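You operate a simulated robot arm through the tools that you are given. There is no shell and no other tool.

Carry out the task below with a simulated robot arm. There is one attempt and no reset: what you move stays moved.

Task
Roll the dough oval to the 15 cm ring and oil its middle.
Fine: roll it lengthways with the pin, ends at the ring or a little past; pin and brush go back. A coat counts when it lies all over at full strength: go over it till it gets no stronger.

The check looks at the end state, three seconds after you hand in, the way a careful person would. Anything else that was tipped, shoved, dropped, spilled or broken makes it a failure.

Robot
A 7-joint arm with a two-finger parallel gripper, fixed in place. Base frame: the origin is at the foot of the arm, x ahead of it, y to its left, z up; the work surface is at about z = 0.9. Readings come in m, degrees, newtons and seconds.
With the tool pointing down near the work surface it reaches from about 0.24 to 0.68 m from the base axis. Its first joint turns from -66.0 to 66.0 degrees. Payload 2.4 kg.
The TCP is the grasp point between the finger pads, 0.03 m short of the fingertips. In the tool frame z runs along the fingers and y along their closing line. The gripper opens to 0.094 m. The fingers are 0.028 m wide and 0.01 m thick; the gripper's body (0.05 by 0.096 m) begins 0.055 m behind the TCP.
Orientation is that of the tool frame in the base frame, as a unit quaternion [x, y, z, w]. With the fingers straight down and closing along the base's y, the tool's x points along the base's -x, its y along +y and its z along -z.

Tools
- The arm moves only by the tool step_arm. Its argument "plan" is a list of rows, each an object of numbers (a shift or turn left out is 0, a gripper value left out holds the last): "wx", "wy", "wz": the turn, a rotation vector about the tool's x, y, z in degrees; "x", "y", "z": the shift along the tool's x, y, z in m; "grip": the gripper command, from -1 (fully open) to 1 (shut), values between in proportion. In form: [{"wx": .., "wy": .., "wz": .., "x": .., "y": .., "z": .., "grip": ..}, ...]. A call has 1 to 20 rows; each row shifts and turns the commanded pose from where the row before left it, along the tool's axes as they then stand. Rows are played at 5 a second. More than 0.05 m and 8.6 degrees between two rows, or a gripper value outside its range, and nothing of the call is played. Where a pose cannot be reached the arm comes as near as it can. A force on the tool above 40 N (or 10 N above the force at the start of the call, whichever is more), or a blocked arm, ends the call early, and 0.2 s more pass. Each finger travels about 0.153 m/s and halts on what it meets, pressing with about 22 N; the grip force reading is that of the motor and also rises with nothing between the fingers. The clock runs only during rows and for 0.2 s after the last one: add rows that do not move to give the fingers time. It gives the time, the measured TCP pose, the force on the tool (base axes), the opening and the grip force at its end, in the units of the frame above (readings bear some noise), with the torque about the TCP (base axes, N m) and any sound that the robot's microphone picked up.
- Cameras (640 x 400 px; columns grow to the right, rows downward): "scene" is fixed at [0.0287, 0.4619, 1.4586]; the picture's right is [-0.84, -0.53, 0.00], its down [-0.23, 0.36, -0.91] and it looks along [0.48, -0.77, -0.42] (base axes); focal length 276 px, centre (320, 200). "wrist" rides on the gripper at [0.076, 0.014, -0.102] in the tool frame; the picture's right is [-0.18, 0.98, 0.00], its down [-0.75, -0.14, -0.64] and it looks along [-0.63, -0.12, 0.77] (tool axes); focal length 243 px, centre (320, 200). There is no depth. A picture from a camera that has moved, and an enlarged one, comes with that camera's place and axes in the base frame and with its lens.
- grab_frame(camera): a new picture of that camera. It takes no simulated time.
- inspect(camera, box): a new picture of the part [left, top, right, bottom] of that camera's present view, enlarged. It takes no simulated time.
- finish_job(): hands the job in; it is judged then, once.

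Nothing tells you positions but the pictures and the camera data. Unless the task says otherwise, let go and move clear before handing in.

The tools are called after "Request:" as name(argument=value, ...) on one line, values as JSON. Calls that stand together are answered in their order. step_arm: Moves the arm, as the interface text tells. Its arguments: {"type":"object","properties":{"plan":{"type":"array"}},"required":["plan"]} The other tools are called the same way: grab_frame (camera) takes a picture; inspect (camera, box) takes an enlarged picture of a part of a camera's view; finish_job () hands the job in.

At the start:

```text
clock: 0.0
eef_pos: [0.3543, 0.2097, 1.3274]
orientation: [-0.001, 1.0, 0.001, 0.0]
force: [-1.0, 0.3, -0.5]
moment: [0.02, 0.0, 0.02]
opening: 0.094
grip_force: 0.0
```

scene: 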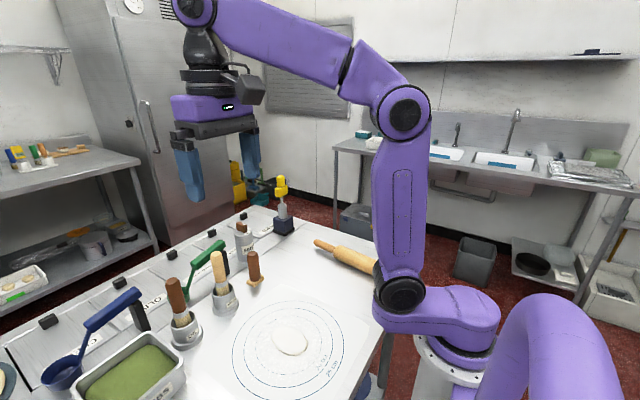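
wrist: 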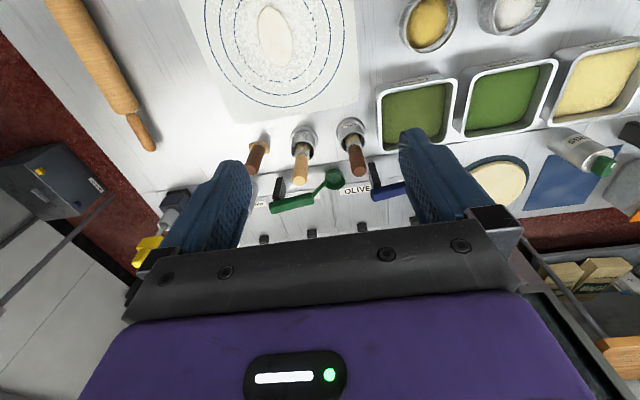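

I see a table with a dough oval on a mat with printed rings, a rolling pin to the right, brushes in cups, ladles and trays of oil or other stuff. I'll take closer looks before moving anything.

Request:
inspect(camera="scene", box=[220, 280, 400, 400])

Request:
inspect(camera="scene", box=[0, 220, 300, 400])

Request:
inspect(camera="wrist", box=[180, 0, 380, 125])

Request:
inspect(camera="wrist", box=[360, 0, 640, 210])

Request:
inspect(camera="wrist", box=[130, 110, 410, 260])

Request:
inspect(camera="scene", box=[200, 160, 400, 300])

```text
3.33 times, centred on (310, 340) of scene
camera zoom: at [0.0287, 0.4619, 1.4586], right [-0.84, -0.53, 0.0], down [-0.23, 0.36, -0.91], along [0.48, -0.77, -0.42], focal length 920 px, centre (353, -267)
```

zoom: 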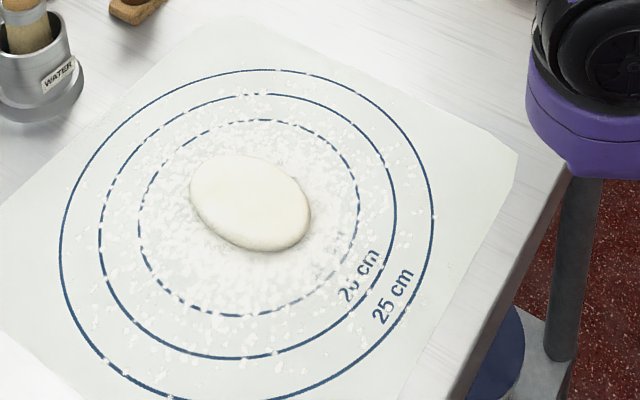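

```text
2.13 times, centred on (150, 310) of scene
camera zoom: at [0.0287, 0.4619, 1.4586], right [-0.84, -0.53, 0.0], down [-0.23, 0.36, -0.91], along [0.48, -0.77, -0.42], focal length 589 px, centre (683, -35)
```

zoom: 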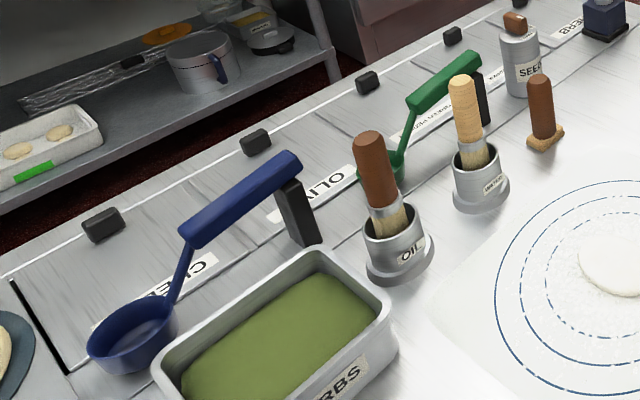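

```text
3.20 times, centred on (280, 62) of wrist
camera zoom: at [0.2777, 0.2255, 1.4294], right [0.18, 0.98, 0.0], down [0.75, -0.14, 0.64], along [0.63, -0.12, -0.77], focal length 776 px, centre (448, 640)
```

zoom: 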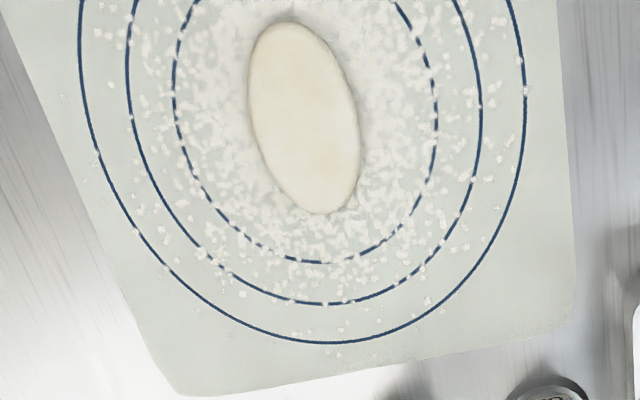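

```text
1.90 times, centred on (500, 105) of wrist
camera zoom: at [0.2777, 0.2255, 1.4294], right [0.18, 0.98, 0.0], down [0.75, -0.14, 0.64], along [0.63, -0.12, -0.77], focal length 462 px, centre (-23, 381)
```

zoom: 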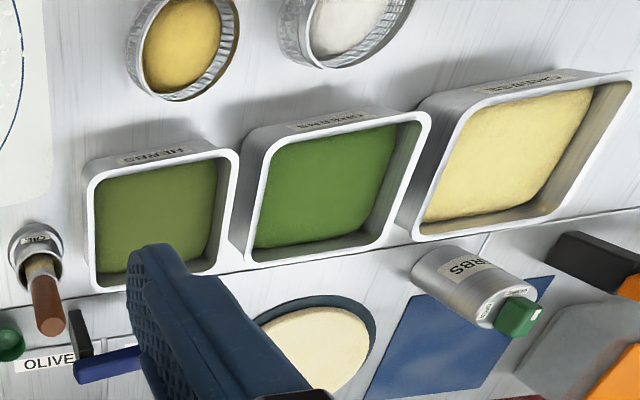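

```text
2.29 times, centred on (270, 185) of wrist
camera zoom: at [0.2777, 0.2255, 1.4294], right [0.18, 0.98, 0.0], down [0.75, -0.14, 0.64], along [0.63, -0.12, -0.77], focal length 555 px, centre (434, 234)
```

zoom: 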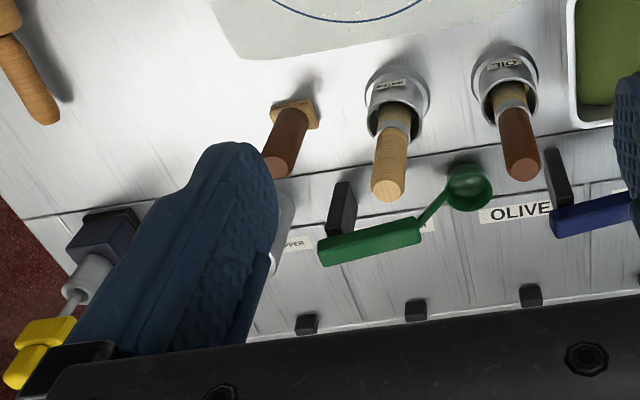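

```text
2.86 times, centred on (300, 230) of scene
camera zoom: at [0.0287, 0.4619, 1.4586], right [-0.84, -0.53, 0.0], down [-0.23, 0.36, -0.91], along [0.48, -0.77, -0.42], focal length 789 px, centre (377, 114)
```

zoom: 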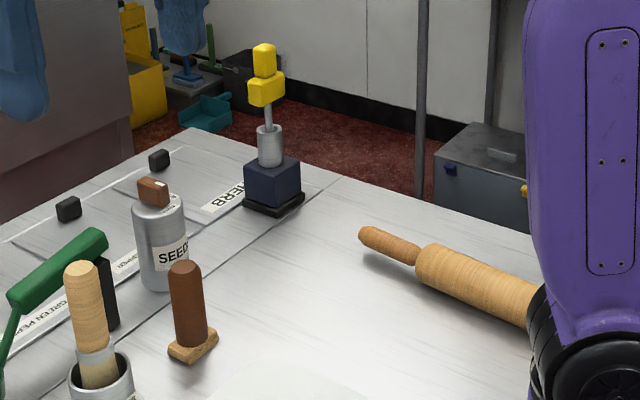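

The dough oval lies near (0.318, 0.133), its long axis along x, and the 15 cm dashed ring surrounds it. The pin lies along x near y = -0.2, and the oil brush stands in the OIL cup near (0.52, 0.25). I'll move up over the pin to see its full length.

Request:
step_arm(plan=[{"y": -0.04}, {"y": -0.045}, {"y": -0.045}, {"y": -0.045}, {"y": -0.045}, {"y": -0.045}, {"y": -0.045}, {"y": -0.045}, {}])

```text
clock: 2.0
eef_pos: [0.3536, -0.1468, 1.3257]
orientation: [0.0, 1.0, 0.0, 0.0]
force: [-0.5, 0.6, -0.8]
moment: [0.01, 0.01, 0.0]
opening: 0.094
grip_force: 0.1
```

Request:
grab_frame(camera="wrist")

Request:
grab_frame(camera="scene")

```text
taken
camera wrist: at [0.2772, -0.1322, 1.4282], right [0.18, 0.98, 0.0], down [0.75, -0.14, 0.64], along [0.63, -0.12, -0.77], focal length 243 px, centre (320, 200)
```

wrist: 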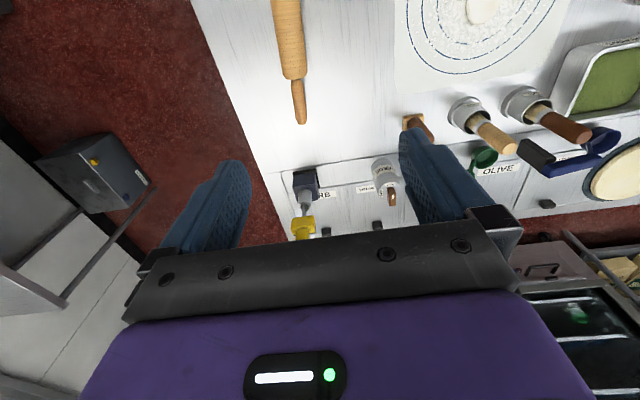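

```text
taken
```

scene: 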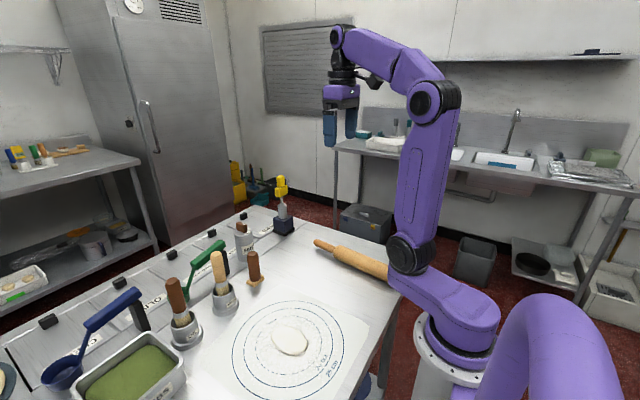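

The pin's near end is out of view, closer to the base. I'll pull the arm back to see all of it.

Request:
step_arm(plan=[{"x": 0.03}, {"x": 0.03}, {"x": 0.03}, {"x": 0.02}, {}])

Request:
grab_frame(camera="wrist")

Request:
grab_frame(camera="scene")

```text
clock: 3.2
eef_pos: [0.2434, -0.1448, 1.3262]
orientation: [0.0, 1.0, 0.001, 0.0]
force: [-0.3, 0.1, 0.1]
moment: [0.01, -0.02, -0.02]
opening: 0.0942
grip_force: 0.2
```

```text
taken
camera wrist: at [0.1665, -0.1295, 1.4287], right [0.18, 0.98, 0.0], down [0.75, -0.14, 0.64], along [0.63, -0.12, -0.77], focal length 243 px, centre (320, 200)
```

wrist: 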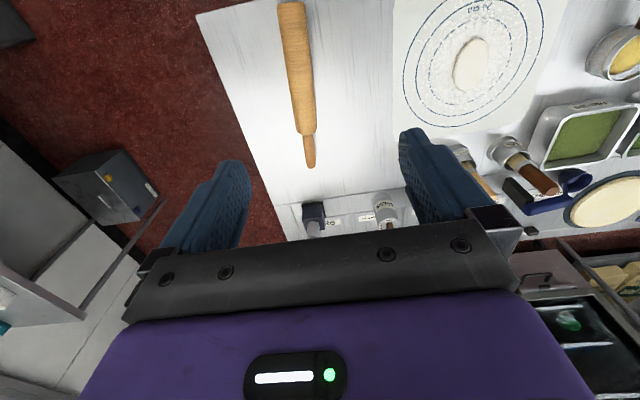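

```text
taken
```

scene: 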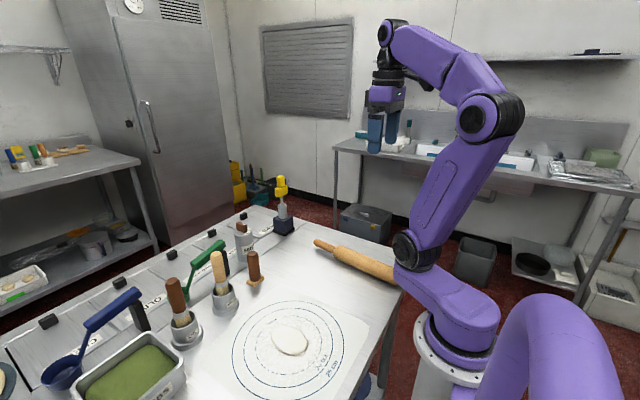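

Request:
step_arm(plan=[{"x": 0.03}, {"x": 0.03}, {}])

Request:
grab_frame(camera="wrist")

Request:
inspect(camera="wrist", box=[220, 0, 400, 200])

Request:
inspect(camera="scene", box=[300, 220, 420, 300])

```text
clock: 4.0
eef_pos: [0.1904, -0.1439, 1.3279]
orientation: [-0.001, 1.0, 0.0, 0.0]
force: [-0.6, 0.6, 0.1]
moment: [0.01, 0.0, -0.03]
opening: 0.0939
grip_force: 0.0
out of reach, approached as far as the arm can: row 2
```

```text
taken
camera wrist: at [0.1146, -0.1301, 1.4302], right [0.18, 0.98, 0.0], down [0.75, -0.14, 0.64], along [0.63, -0.12, -0.77], focal length 243 px, centre (320, 200)
```

wrist: 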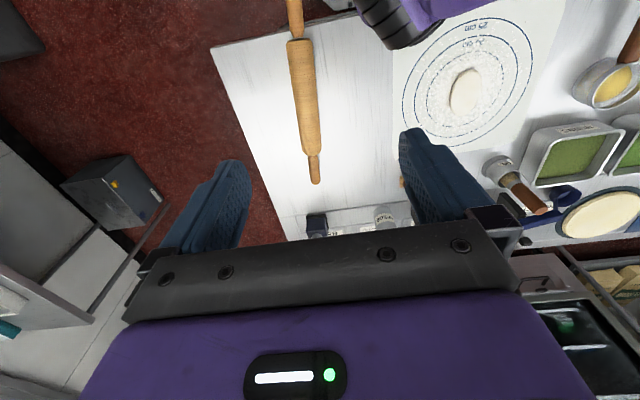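

```text
2.00 times, centred on (310, 100) of wrist
camera zoom: at [0.1146, -0.1301, 1.4302], right [0.18, 0.98, 0.0], down [0.75, -0.14, 0.64], along [0.63, -0.12, -0.77], focal length 485 px, centre (340, 400)
```

zoom: 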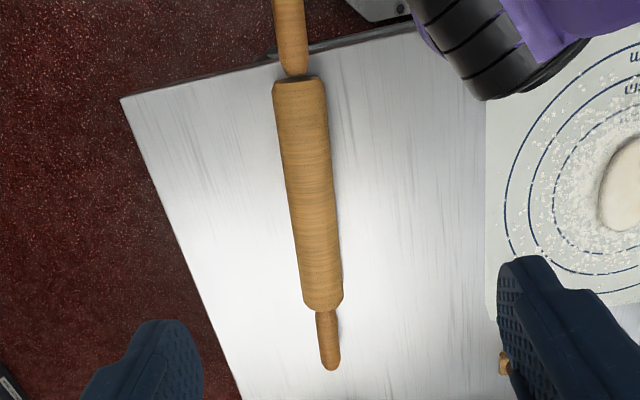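

```text
5.00 times, centred on (360, 260) of scene
camera zoom: at [0.0287, 0.4619, 1.4586], right [-0.84, -0.53, 0.0], down [-0.23, 0.36, -0.91], along [0.48, -0.77, -0.42], focal length 1380 px, centre (120, -100)
```

zoom: 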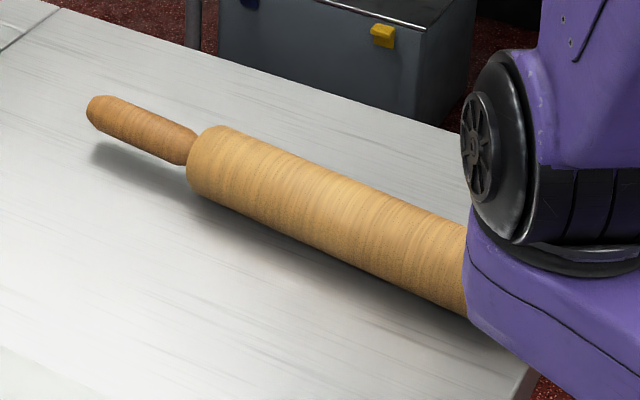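

The whole pin is visible now: its body runs from about x = 0.17 to 0.385 near y = -0.19, turned about -5.5°, and is roughly 4.8 cm thick. I'll move over it at mid height, aligned across it, and check again.

Request:
step_arm(plan=[{"x": -0.018, "y": -0.008, "z": 0.036, "wz": 0.9}, {"x": -0.018, "y": -0.008, "z": 0.036, "wz": 0.9}, {"x": -0.018, "y": -0.008, "z": 0.036, "wz": 0.9}, {"x": -0.018, "y": -0.008, "z": 0.036, "wz": 0.9}, {"x": -0.018, "y": -0.008, "z": 0.036, "wz": 0.9}, {"x": -0.018, "y": -0.008, "z": 0.036, "wz": 1.0}, {}])

Request:
grab_frame(camera="wrist")

Request:
grab_frame(camera="scene")

```text
clock: 5.6
eef_pos: [0.2981, -0.1997, 1.1103]
orientation: [0.049, 0.999, 0.0, 0.0]
force: [-0.2, -0.6, 0.3]
moment: [-0.01, 0.02, 0.0]
opening: 0.0942
grip_force: 0.1
```

```text
taken
camera wrist: at [0.2238, -0.1771, 1.2126], right [0.28, 0.96, 0.0], down [0.74, -0.21, 0.64], along [0.62, -0.18, -0.77], focal length 243 px, centre (320, 200)
```

wrist: 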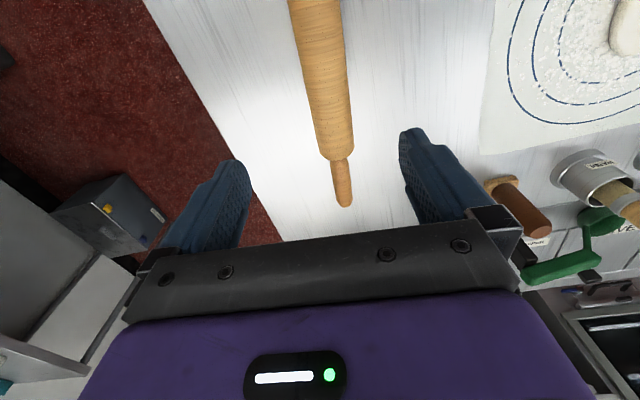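

```text
taken
```

scene: 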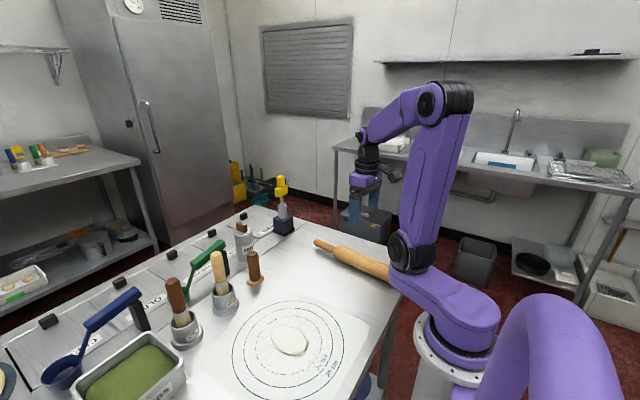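

The pin axis is at y ≈ -0.193 below the TCP and the yaw matches. I'll correct sideways by 6.5 mm and go down in two stages.

Request:
step_arm(plan=[{"y": 0.0065, "z": 0.03}, {"z": 0.035}, {"z": 0.035}, {}])

Request:
grab_frame(camera="wrist")

Request:
grab_frame(camera="scene")

```text
clock: 6.6
eef_pos: [0.2977, -0.1903, 1.0079]
orientation: [0.048, 0.999, 0.0, 0.0]
force: [-0.3, 0.1, 0.2]
moment: [0.02, -0.02, 0.0]
opening: 0.0942
grip_force: 0.2
```

```text
taken
camera wrist: at [0.2244, -0.168, 1.1104], right [0.28, 0.96, 0.0], down [0.74, -0.21, 0.64], along [0.62, -0.18, -0.77], focal length 243 px, centre (320, 200)
```

wrist: 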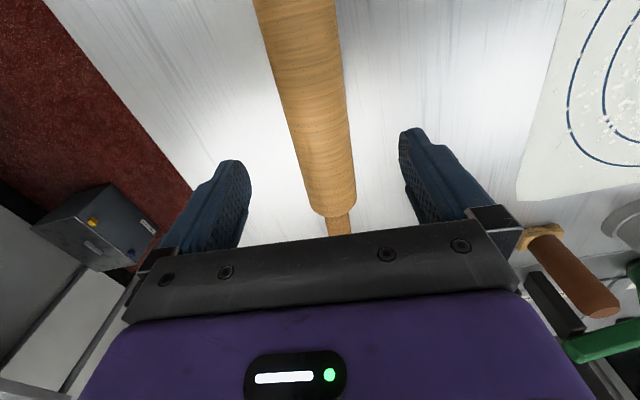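

```text
taken
```

scene: 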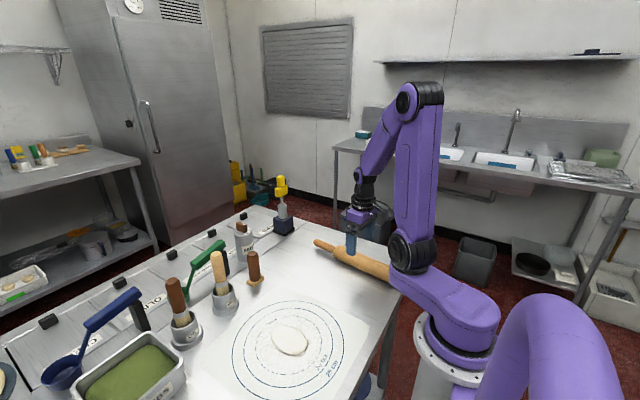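

Alignment looks fine. I'll go down so the fingertips sit about 1 cm below the pin's axis, then close on it.

Request:
step_arm(plan=[{"z": 0.024}, {"z": 0.02}, {"z": 0.02}, {}, {}])

Request:
grab_frame(camera="wrist")

Request:
inspect(camera="scene", box=[300, 180, 420, 300])

```text
clock: 7.8
eef_pos: [0.3002, -0.1921, 0.9466]
orientation: [0.047, 0.999, 0.0, 0.0]
force: [0.5, 0.4, 0.1]
moment: [0.01, 0.0, -0.02]
opening: 0.094
grip_force: 0.1
```

```text
taken
camera wrist: at [0.2256, -0.1697, 1.0482], right [0.28, 0.96, 0.0], down [0.74, -0.21, 0.64], along [0.62, -0.18, -0.77], focal length 243 px, centre (320, 200)
```

wrist: 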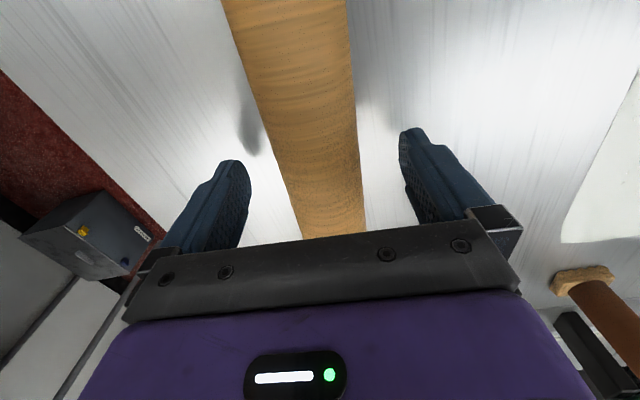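

```text
3.33 times, centred on (360, 240) of scene
camera zoom: at [0.0287, 0.4619, 1.4586], right [-0.84, -0.53, 0.0], down [-0.23, 0.36, -0.91], along [0.48, -0.77, -0.42], focal length 920 px, centre (187, 67)
```

zoom: 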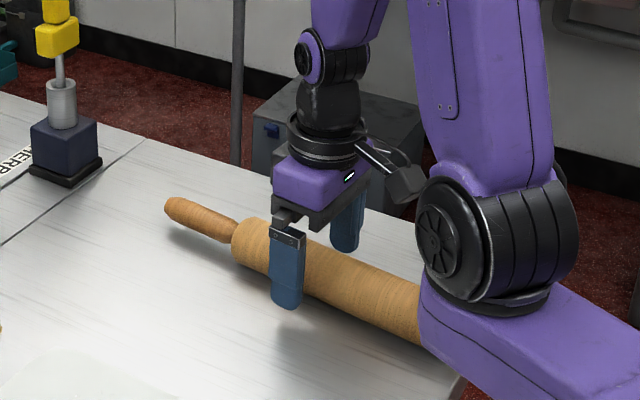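

Request:
step_arm(plan=[{"grip": -0.5}, {"grip": 0.0}, {"grip": 1.0}, {"grip": 1.0}, {"grip": 1.0}])

Request:
grab_frame(camera="wrist")

Request:
inspect(camera="scene", box=[300, 180, 420, 300])

```text
clock: 9.0
eef_pos: [0.3002, -0.1918, 0.9464]
orientation: [0.048, 0.999, 0.0, 0.0]
force: [0.2, 1.2, 0.1]
moment: [0.03, 0.02, -0.24]
opening: 0.0471
grip_force: 21.8
```

```text
taken
camera wrist: at [0.2256, -0.1697, 1.0483], right [0.28, 0.96, 0.0], down [0.74, -0.21, 0.64], along [0.62, -0.18, -0.77], focal length 243 px, centre (320, 200)
```

wrist: 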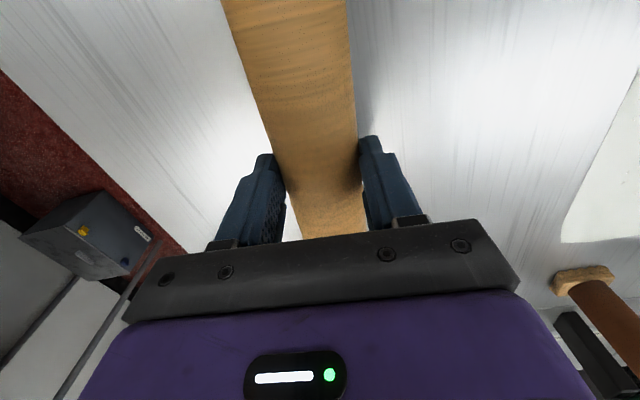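

```text
3.33 times, centred on (360, 240) of scene
camera zoom: at [0.0287, 0.4619, 1.4586], right [-0.84, -0.53, 0.0], down [-0.23, 0.36, -0.91], along [0.48, -0.77, -0.42], focal length 920 px, centre (187, 67)
```

zoom: 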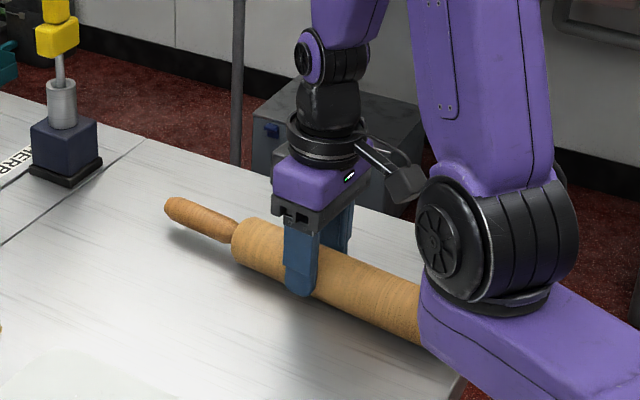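

The pin is gripped (4.71 cm). I'll lift it a little and check that it hangs level.

Request:
step_arm(plan=[{"z": -0.01}, {"z": -0.02}, {"z": -0.03}, {"z": -0.04}, {}])

Request:
grab_frame(camera="wrist")

Request:
grab_frame(camera="scene")

```text
clock: 10.2
eef_pos: [0.3001, -0.1919, 1.0462]
orientation: [0.048, 0.999, 0.001, 0.0]
force: [0.6, 0.3, -5.3]
moment: [0.0, -0.11, -0.06]
opening: 0.0471
grip_force: 21.9
```

```text
taken
camera wrist: at [0.2259, -0.1698, 1.1492], right [0.28, 0.96, 0.0], down [0.74, -0.21, 0.64], along [0.62, -0.18, -0.77], focal length 243 px, centre (320, 200)
```

wrist: 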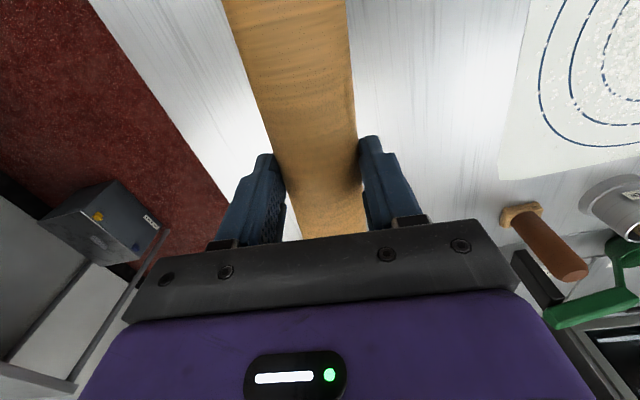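

```text
taken
```

scene: 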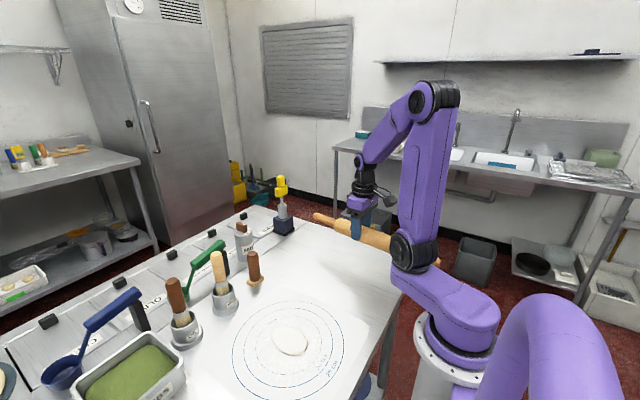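

The pin hangs level and weighs about 5.3 N. I'll raise it, then turn it 95.6° so it lies along y, across the dough's long axis.

Request:
step_arm(plan=[{"z": -0.03}, {"z": -0.03}, {"wz": -4}, {"wz": -6}, {"wz": -6}, {"wz": -6}, {"wz": -6}, {"wz": -6}, {"wz": -6}, {"wz": -6}, {"wz": -6}, {"wz": -6}, {"wz": -6}, {"wz": -6}, {"wz": -6}, {"wz": -6}, {"wz": -6}, {"wz": -5}, {"wz": -2.6}, {}])

Request:
grab_frame(camera="wrist")

Request:
grab_frame(camera="scene")

```text
clock: 14.4
eef_pos: [0.2999, -0.1929, 1.1093]
orientation: [0.708, -0.706, -0.001, -0.001]
force: [-0.2, 0.1, -4.9]
moment: [0.16, -0.02, 0.1]
opening: 0.0473
grip_force: 22.3
```

```text
taken
camera wrist: at [0.285, -0.2675, 1.2099], right [-0.98, 0.18, 0.0], down [0.14, 0.75, 0.64], along [0.12, 0.63, -0.77], focal length 243 px, centre (320, 200)
```

wrist: 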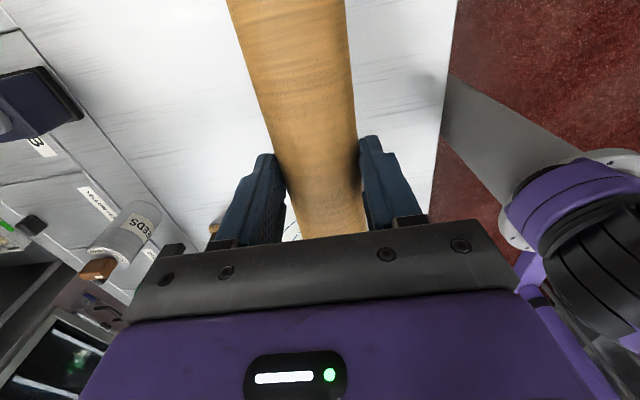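

```text
taken
```

scene: 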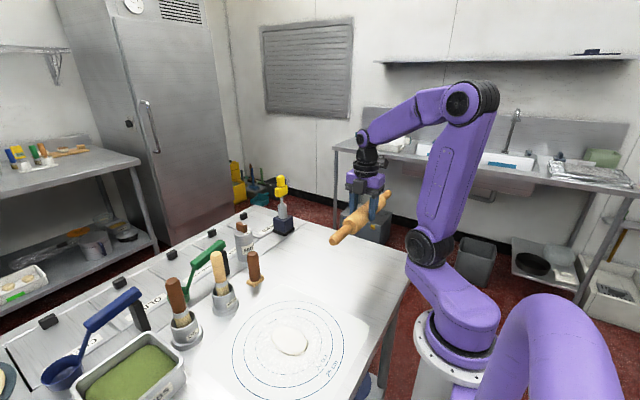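

The pin now lies along y. I'll carry it over to above the dough.

Request:
step_arm(plan=[{"x": -0.02, "y": -0.002}, {"x": -0.035, "y": -0.002}, {"x": -0.04, "y": -0.002}, {"x": -0.04, "y": -0.002}, {"x": -0.04, "y": -0.002}, {"x": -0.04, "y": -0.002}, {"x": -0.04, "y": -0.002}, {"x": -0.035, "y": -0.002}, {"x": -0.025, "y": -0.002}, {"x": -0.01}, {}])

Request:
grab_frame(camera="wrist")

Request:
grab_frame(camera="scene")

```text
clock: 16.8
eef_pos: [0.3156, 0.1339, 1.1077]
orientation: [0.708, -0.706, 0.0, 0.0]
force: [-0.2, 0.3, -4.8]
moment: [0.19, 0.0, 0.07]
opening: 0.0476
grip_force: 22.4
```

```text
taken
camera wrist: at [0.3018, 0.0576, 1.2093], right [-0.98, 0.18, 0.0], down [0.14, 0.75, 0.64], along [0.12, 0.63, -0.77], focal length 243 px, centre (320, 200)
```

wrist: 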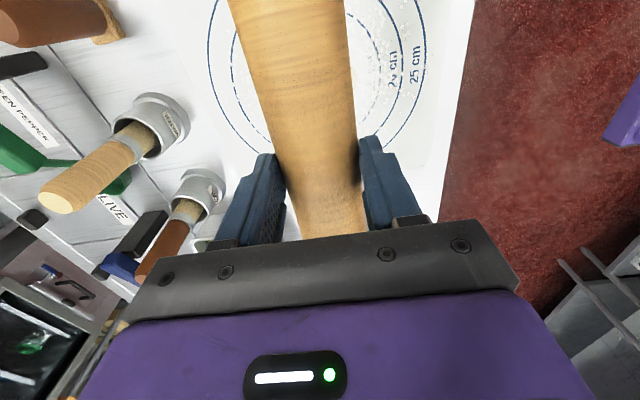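

```text
taken
```

scene: 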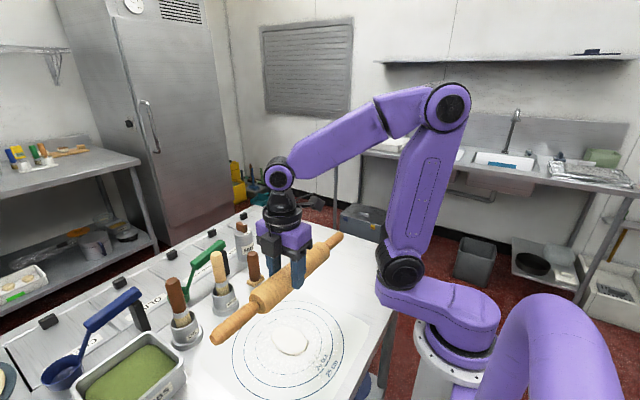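

Request:
inspect(camera="scene", box=[200, 220, 360, 350])

Request:
inspect(camera="wrist", box=[200, 0, 460, 250])

```text
3.08 times, centred on (280, 285) of scene
camera zoom: at [0.0287, 0.4619, 1.4586], right [-0.84, -0.53, 0.0], down [-0.23, 0.36, -0.91], along [0.48, -0.77, -0.42], focal length 849 px, centre (443, -62)
```

zoom: 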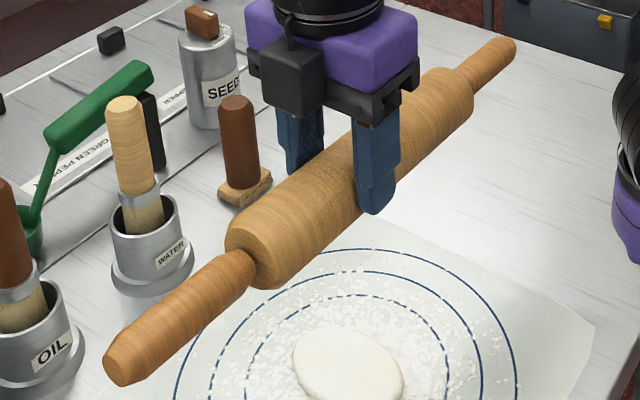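

```text
1.60 times, centred on (330, 125) of wrist
camera zoom: at [0.3018, 0.0576, 1.2093], right [-0.98, 0.18, 0.0], down [0.14, 0.75, 0.64], along [0.12, 0.63, -0.77], focal length 388 px, centre (304, 320)
```

zoom: 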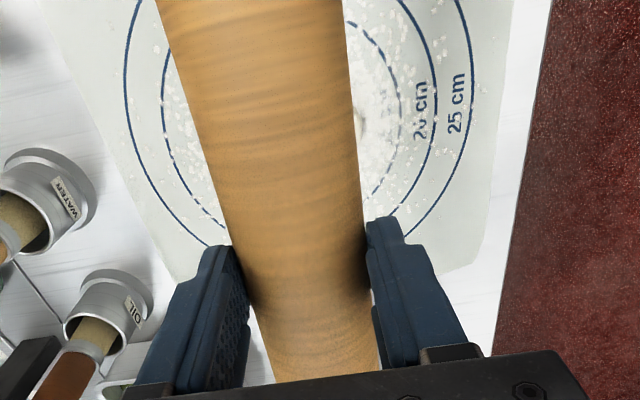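

The pin has sagged about 3° in the grip, with the -y end low. I'll tilt the tool to level it and bring it lower over the dough centre.

Request:
step_arm(plan=[{"wy": 1.7}, {"wy": 1.6}, {"z": 0.02}, {"z": 0.03}, {"z": 0.03}, {"z": 0.02}, {}])

Request:
inspect(camera="scene", box=[200, 240, 360, 370])

Request:
grab_frame(camera="wrist")

```text
clock: 18.4
eef_pos: [0.3157, 0.1273, 1.0079]
orientation: [0.707, -0.706, 0.021, 0.02]
force: [0.1, -0.7, -5.6]
moment: [0.16, -0.02, 0.05]
opening: 0.0472
grip_force: 22.4
```

```text
3.08 times, centred on (280, 305) of scene
camera zoom: at [0.0287, 0.4619, 1.4586], right [-0.84, -0.53, 0.0], down [-0.23, 0.36, -0.91], along [0.48, -0.77, -0.42], focal length 849 px, centre (443, -123)
```

zoom: 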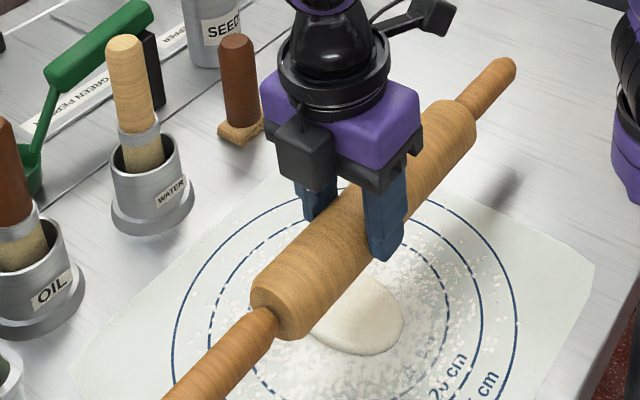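

```text
taken
camera wrist: at [0.3018, 0.0584, 1.1134], right [-0.98, 0.18, -0.01], down [0.14, 0.79, 0.6], along [0.12, 0.59, -0.8], focal length 243 px, centre (320, 200)
```

wrist: 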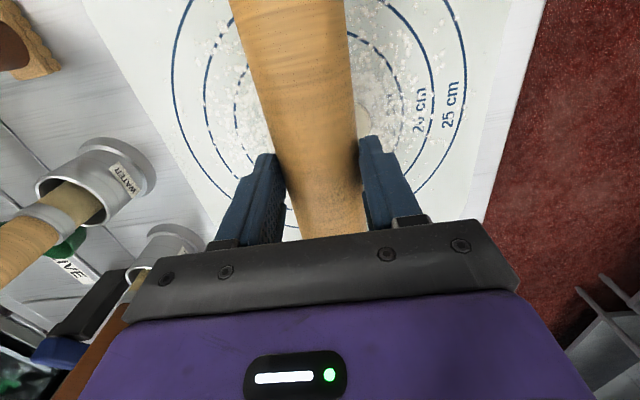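

Nearly level now; I'll add one more degree and go down to just above the dough.

Request:
step_arm(plan=[{"wy": 1.0, "x": -0.006}, {"z": 0.015, "x": -0.001, "y": -0.002}, {"z": 0.012, "x": -0.001}, {"z": 0.008, "x": -0.0006}, {}])

Request:
inspect(camera="scene", box=[200, 250, 360, 390])

Request:
inspect(camera="wrist", box=[200, 0, 460, 250])

```text
clock: 19.6
eef_pos: [0.319, 0.134, 0.9722]
orientation: [0.708, -0.706, 0.026, 0.026]
force: [1.0, 0.2, -5.4]
moment: [0.15, -0.03, 0.05]
opening: 0.047
grip_force: 22.4
```

```text
2.86 times, centred on (280, 320) of scene
camera zoom: at [0.0287, 0.4619, 1.4586], right [-0.84, -0.53, 0.0], down [-0.23, 0.36, -0.91], along [0.48, -0.77, -0.42], focal length 789 px, centre (434, -143)
```

zoom: 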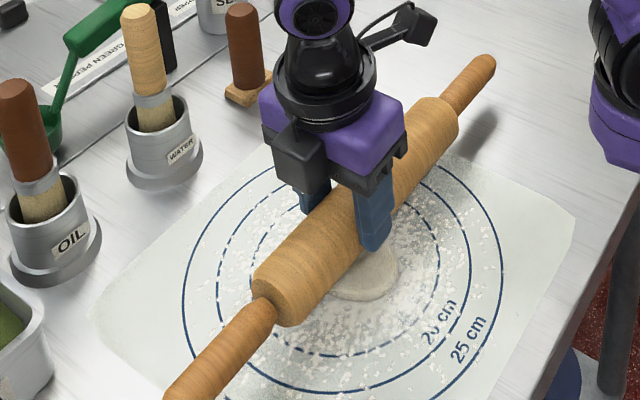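

```text
1.60 times, centred on (330, 125) of wrist
camera zoom: at [0.3045, 0.0665, 1.0796], right [-0.98, 0.18, -0.01], down [0.14, 0.8, 0.58], along [0.12, 0.57, -0.81], focal length 388 px, centre (304, 320)
```

zoom: 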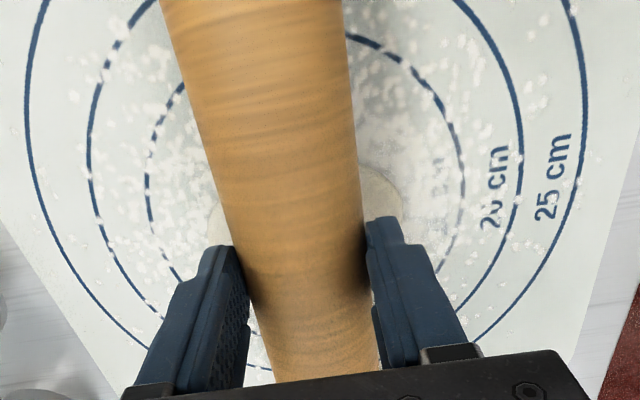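

The pin is just above the dough centre. I'll creep down 2 mm at a time and watch the force.

Request:
step_arm(plan=[{"z": 0.002}, {"z": 0.002}, {"z": 0.002}, {"z": 0.002}, {}])

Request:
inspect(camera="scene", box=[200, 250, 360, 390])

```text
clock: 20.8
eef_pos: [0.3201, 0.1332, 0.9637]
orientation: [0.708, -0.706, 0.026, 0.027]
force: [0.2, -0.8, -5.3]
moment: [0.17, 0.04, -0.06]
opening: 0.0473
grip_force: 22.0
```

```text
2.86 times, centred on (280, 320) of scene
camera zoom: at [0.0287, 0.4619, 1.4586], right [-0.84, -0.53, 0.0], down [-0.23, 0.36, -0.91], along [0.48, -0.77, -0.42], focal length 789 px, centre (434, -143)
```

zoom: 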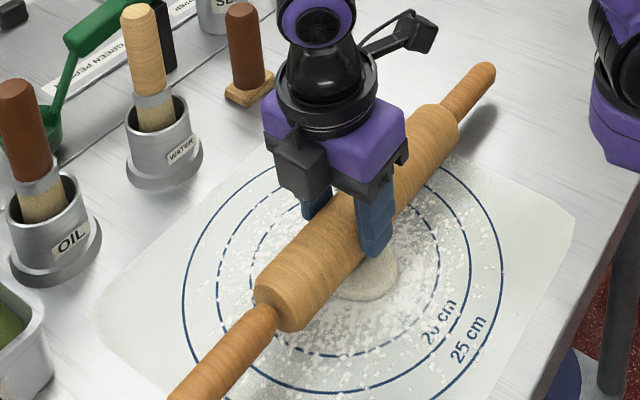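

Request:
step_arm(plan=[{"z": 0.002}, {"z": 0.001}, {"z": 0.001}, {}])

Request:
step_arm(plan=[{"z": 0.001}, {"z": 0.001}, {}])

```text
clock: 21.8
eef_pos: [0.3211, 0.1332, 0.9604]
orientation: [0.708, -0.706, 0.028, 0.025]
force: [6.4, 4.6, 20.2]
moment: [-0.31, -0.24, 0.15]
opening: 0.0474
grip_force: 21.8
```

```text
clock: 22.6
eef_pos: [0.3191, 0.1315, 0.959]
orientation: [0.707, -0.706, 0.026, 0.026]
force: [5.9, 4.3, 22.7]
moment: [0.09, -0.25, 0.0]
opening: 0.0473
grip_force: 22.0
```

The pin has made contact, with an upward force of about 20 N. I'll look before moving.

Request:
inspect(camera="scene", box=[200, 250, 360, 390])

Request:
inspect(camera="wrist", box=[200, 0, 460, 250])

```text
2.86 times, centred on (280, 320) of scene
camera zoom: at [0.0286, 0.4619, 1.4586], right [-0.84, -0.53, 0.0], down [-0.23, 0.36, -0.91], along [0.48, -0.77, -0.42], focal length 789 px, centre (434, -143)
```

zoom: 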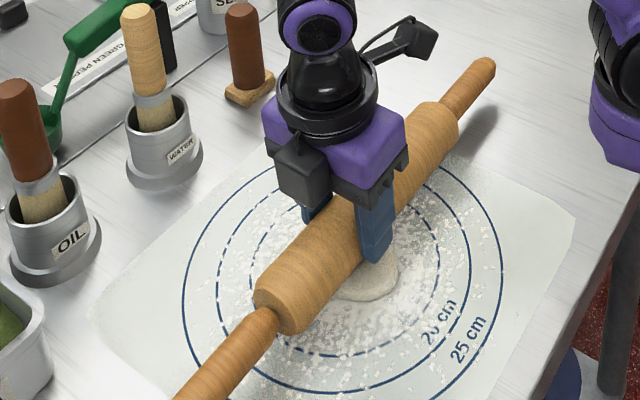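

```text
1.60 times, centred on (330, 125) of wrist
camera zoom: at [0.3047, 0.0649, 1.0655], right [-0.98, 0.18, -0.02], down [0.14, 0.8, 0.58], along [0.12, 0.57, -0.81], focal length 388 px, centre (304, 320)
```

zoom: 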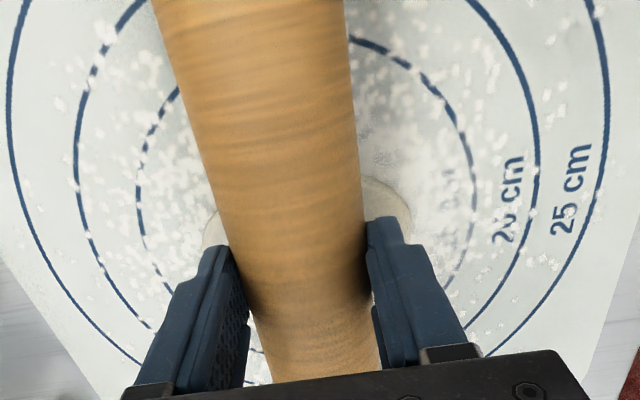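

Request:
step_arm(plan=[{"y": -0.004}, {"y": -0.006}, {"y": -0.006}, {"y": -0.006}, {}])

Request:
inspect(camera="scene", box=[200, 250, 360, 390])

Request:
inspect(camera="wrist", box=[200, 0, 460, 250])

```text
clock: 23.8
eef_pos: [0.3412, 0.132, 0.9587]
orientation: [0.708, -0.706, 0.028, 0.025]
force: [-0.6, 0.0, -6.1]
moment: [0.16, 0.01, -0.03]
opening: 0.0473
grip_force: 22.3
```

```text
2.86 times, centred on (280, 320) of scene
camera zoom: at [0.0287, 0.4619, 1.4586], right [-0.84, -0.53, 0.0], down [-0.23, 0.36, -0.91], along [0.48, -0.77, -0.42], focal length 789 px, centre (434, -143)
```

zoom: 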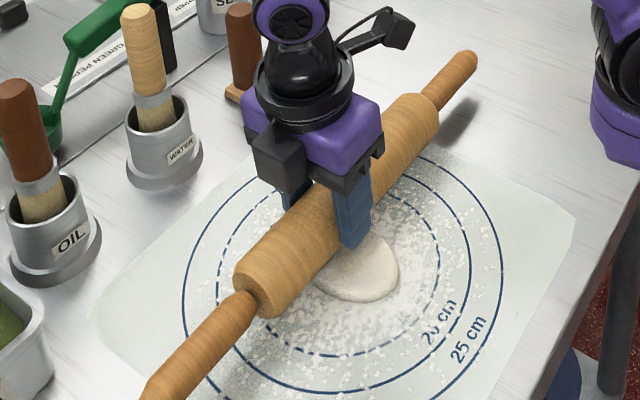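

```text
1.60 times, centred on (330, 125) of wrist
camera zoom: at [0.3263, 0.0642, 1.0652], right [-0.98, 0.18, -0.01], down [0.14, 0.8, 0.58], along [0.12, 0.57, -0.81], focal length 388 px, centre (304, 320)
```

zoom: 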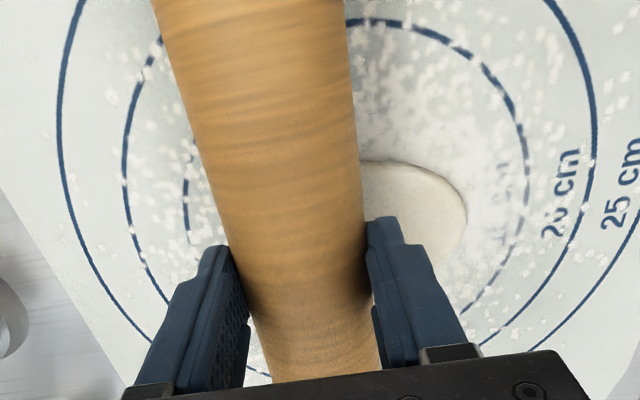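

Contact was lost as the pin moved off the crown, and the dough stayed in place. I'll lower slightly and roll back and forth over its whole length, checking the forces.

Request:
step_arm(plan=[{"z": 0.001}, {"z": 0.001}, {"y": -0.006}, {"y": -0.006}, {"y": -0.006}, {}])

Request:
step_arm(plan=[{"y": 0.006}, {"y": 0.008}, {"y": 0.008}, {"y": 0.008}, {"y": 0.008}, {"y": 0.006}, {}])

Request:
step_arm(plan=[{"y": 0.008}, {"y": 0.008}, {"y": 0.008}, {"y": 0.008}, {"y": 0.008}, {}])

Request:
inspect(camera="scene", box=[200, 250, 360, 390])

Request:
inspect(camera="wrist", box=[200, 0, 460, 250])

```text
clock: 25.2
eef_pos: [0.3581, 0.1331, 0.955]
orientation: [0.707, -0.706, 0.027, 0.026]
force: [-2.9, 1.6, 1.3]
moment: [0.15, 0.15, -0.1]
opening: 0.0473
grip_force: 22.0
```

```text
clock: 26.8
eef_pos: [0.3145, 0.1322, 0.9564]
orientation: [0.708, -0.706, 0.027, 0.026]
force: [0.1, -0.6, -3.0]
moment: [0.08, -0.04, 0.03]
opening: 0.0472
grip_force: 21.8
```

```text
clock: 28.2
eef_pos: [0.2747, 0.1316, 0.9541]
orientation: [0.708, -0.705, 0.027, 0.026]
force: [0.0, 0.3, -6.1]
moment: [0.17, 0.01, -0.02]
opening: 0.0473
grip_force: 21.8
```

```text
2.86 times, centred on (280, 320) of scene
camera zoom: at [0.0287, 0.4619, 1.4586], right [-0.84, -0.53, 0.0], down [-0.23, 0.36, -0.91], along [0.48, -0.77, -0.42], focal length 789 px, centre (434, -143)
```

zoom: 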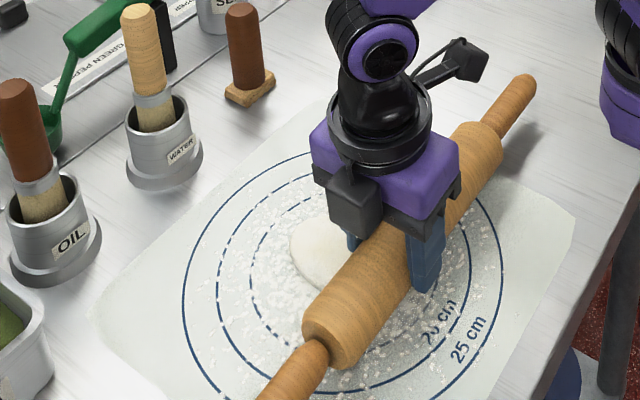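

```text
1.60 times, centred on (330, 125) of wrist
camera zoom: at [0.261, 0.0641, 1.0632], right [-0.98, 0.18, -0.01], down [0.14, 0.8, 0.58], along [0.12, 0.57, -0.81], focal length 388 px, centre (304, 320)
```

zoom: 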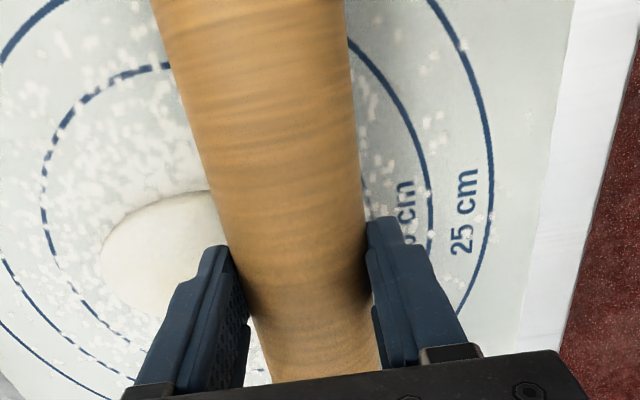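

The dough is yielding and its far end has crept outward. I'll keep going in 1 mm steps with full-length strokes.

Request:
step_arm(plan=[{"z": 0.0015}, {"y": -0.006}, {"y": -0.008}, {"y": -0.008}, {"y": -0.008}, {"y": -0.008}, {"y": -0.008}, {}])

Request:
step_arm(plan=[{"y": -0.006}, {"y": -0.008}, {"y": -0.008}, {"y": -0.008}, {"y": -0.008}, {"y": -0.008}, {}])

Request:
inspect(camera="scene", box=[200, 250, 360, 390])

Request:
inspect(camera="wrist", box=[200, 0, 460, 250])

```text
clock: 30.0
eef_pos: [0.321, 0.1319, 0.9549]
orientation: [0.707, -0.706, 0.027, 0.025]
force: [-0.2, 0.2, -6.2]
moment: [0.17, 0.0, -0.03]
opening: 0.0471
grip_force: 22.0
```

```text
clock: 31.6
eef_pos: [0.3662, 0.1312, 0.955]
orientation: [0.707, -0.706, 0.027, 0.027]
force: [-0.4, -0.4, -5.8]
moment: [0.15, -0.01, 0.0]
opening: 0.0473
grip_force: 22.4
```

```text
2.86 times, centred on (280, 320) of scene
camera zoom: at [0.0287, 0.4619, 1.4586], right [-0.84, -0.53, 0.0], down [-0.23, 0.36, -0.91], along [0.48, -0.77, -0.42], focal length 789 px, centre (434, -143)
```

zoom: 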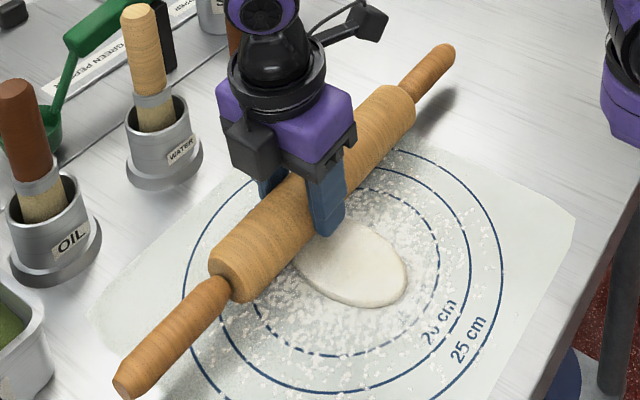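

```text
1.60 times, centred on (330, 125) of wrist
camera zoom: at [0.352, 0.0643, 1.062], right [-0.98, 0.18, -0.01], down [0.14, 0.8, 0.58], along [0.12, 0.57, -0.81], focal length 388 px, centre (304, 320)
```

zoom: 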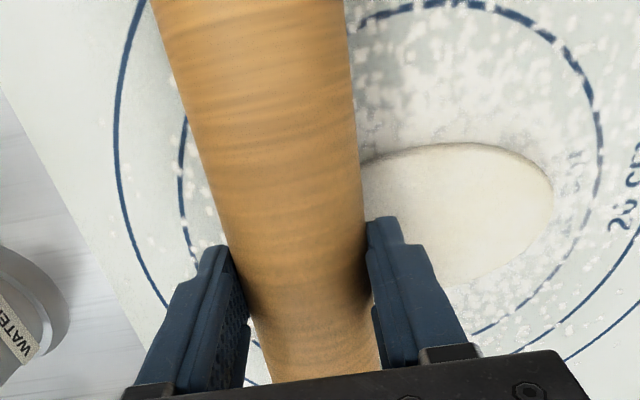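

Request:
step_arm(plan=[{"z": 0.002}, {"y": 0.006}, {"y": 0.008}, {"y": 0.008}, {"y": 0.008}, {"y": 0.008}, {"y": 0.008}])

Request:
step_arm(plan=[{"y": 0.008}, {"y": 0.008}, {"y": 0.008}, {"y": 0.008}, {"y": 0.008}, {"y": 0.008}, {}])

Request:
inspect(camera="scene", box=[200, 250, 360, 390])

Request:
inspect(camera="wrist", box=[200, 0, 460, 250])

```text
clock: 33.2
eef_pos: [0.3185, 0.132, 0.9526]
orientation: [0.707, -0.706, 0.026, 0.028]
force: [0.8, 0.0, -4.5]
moment: [0.12, -0.01, 0.01]
opening: 0.0473
grip_force: 21.7
```

```text
clock: 34.8
eef_pos: [0.273, 0.1324, 0.9523]
orientation: [0.708, -0.706, 0.027, 0.027]
force: [-0.2, 0.1, -6.6]
moment: [0.18, -0.02, 0.01]
opening: 0.0475
grip_force: 22.2
```

```text
2.86 times, centred on (280, 320) of scene
camera zoom: at [0.0287, 0.4619, 1.4586], right [-0.84, -0.53, 0.0], down [-0.23, 0.36, -0.91], along [0.48, -0.77, -0.42], focal length 789 px, centre (434, -143)
```

zoom: 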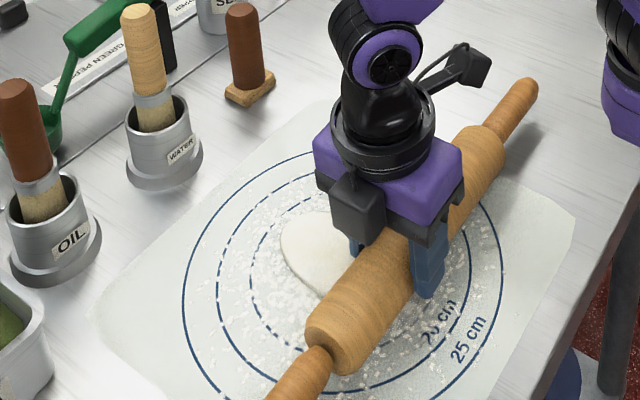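

```text
1.60 times, centred on (330, 125) of wrist
camera zoom: at [0.258, 0.0647, 1.0602], right [-0.98, 0.18, -0.01], down [0.14, 0.8, 0.58], along [0.12, 0.57, -0.81], focal length 388 px, centre (304, 320)
```

zoom: 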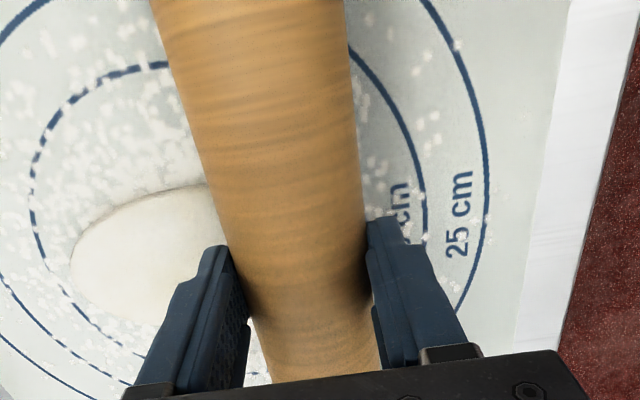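

The dough keeps lengthening: the far end is now near x = 0.377 and the ring edge is near 0.392. I'll carry on with slightly lower strokes that also cover the new ends.

Request:
step_arm(plan=[{"y": 0.006}, {"z": 0.0015}, {"y": -0.006}, {"y": -0.008}, {"y": -0.008}, {"y": -0.008}, {"y": -0.008}, {"y": -0.008}, {"y": -0.008}])

Request:
step_arm(plan=[{"y": -0.008}, {"y": -0.008}, {"y": -0.008}, {"y": -0.008}, {"y": -0.008}, {"y": -0.008}, {"y": -0.004}, {}])

Request:
inspect(camera="scene", box=[200, 250, 360, 390])

Request:
inspect(camera="wrist", box=[200, 0, 460, 250])

```text
clock: 36.8
eef_pos: [0.3208, 0.1323, 0.9512]
orientation: [0.708, -0.706, 0.026, 0.026]
force: [0.3, 0.5, -5.9]
moment: [0.16, -0.01, -0.03]
opening: 0.047
grip_force: 21.6
```

```text
clock: 38.6
eef_pos: [0.3721, 0.132, 0.9517]
orientation: [0.707, -0.706, 0.026, 0.027]
force: [-2.3, -0.7, 0.0]
moment: [0.06, 0.14, -0.04]
opening: 0.0474
grip_force: 22.4
```

```text
2.86 times, centred on (280, 320) of scene
camera zoom: at [0.0286, 0.4618, 1.4586], right [-0.84, -0.53, 0.0], down [-0.23, 0.36, -0.91], along [0.48, -0.77, -0.42], focal length 789 px, centre (434, -143)
```

zoom: 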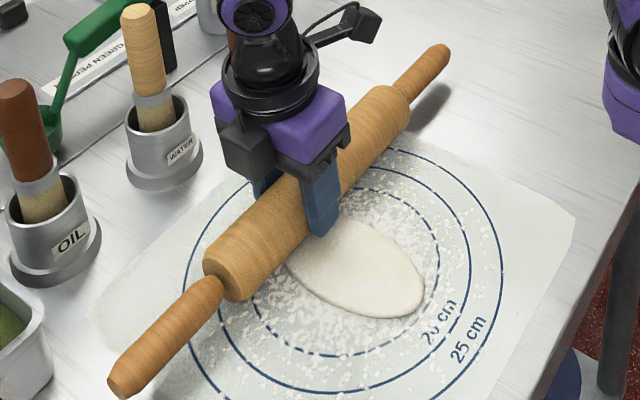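

```text
1.60 times, centred on (330, 125) of wrist
camera zoom: at [0.3584, 0.0644, 1.0579], right [-0.98, 0.18, -0.01], down [0.14, 0.8, 0.58], along [0.12, 0.57, -0.81], focal length 388 px, centre (304, 320)
```

zoom: 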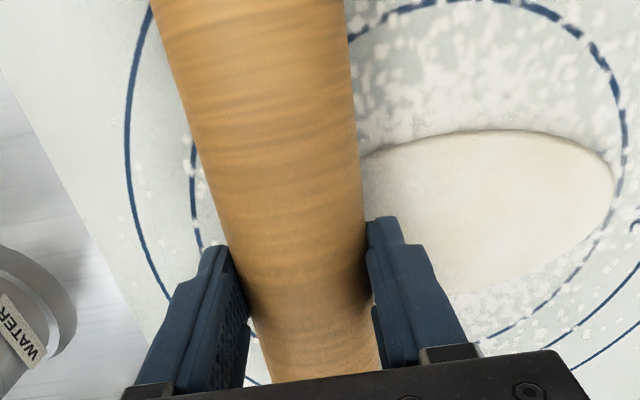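

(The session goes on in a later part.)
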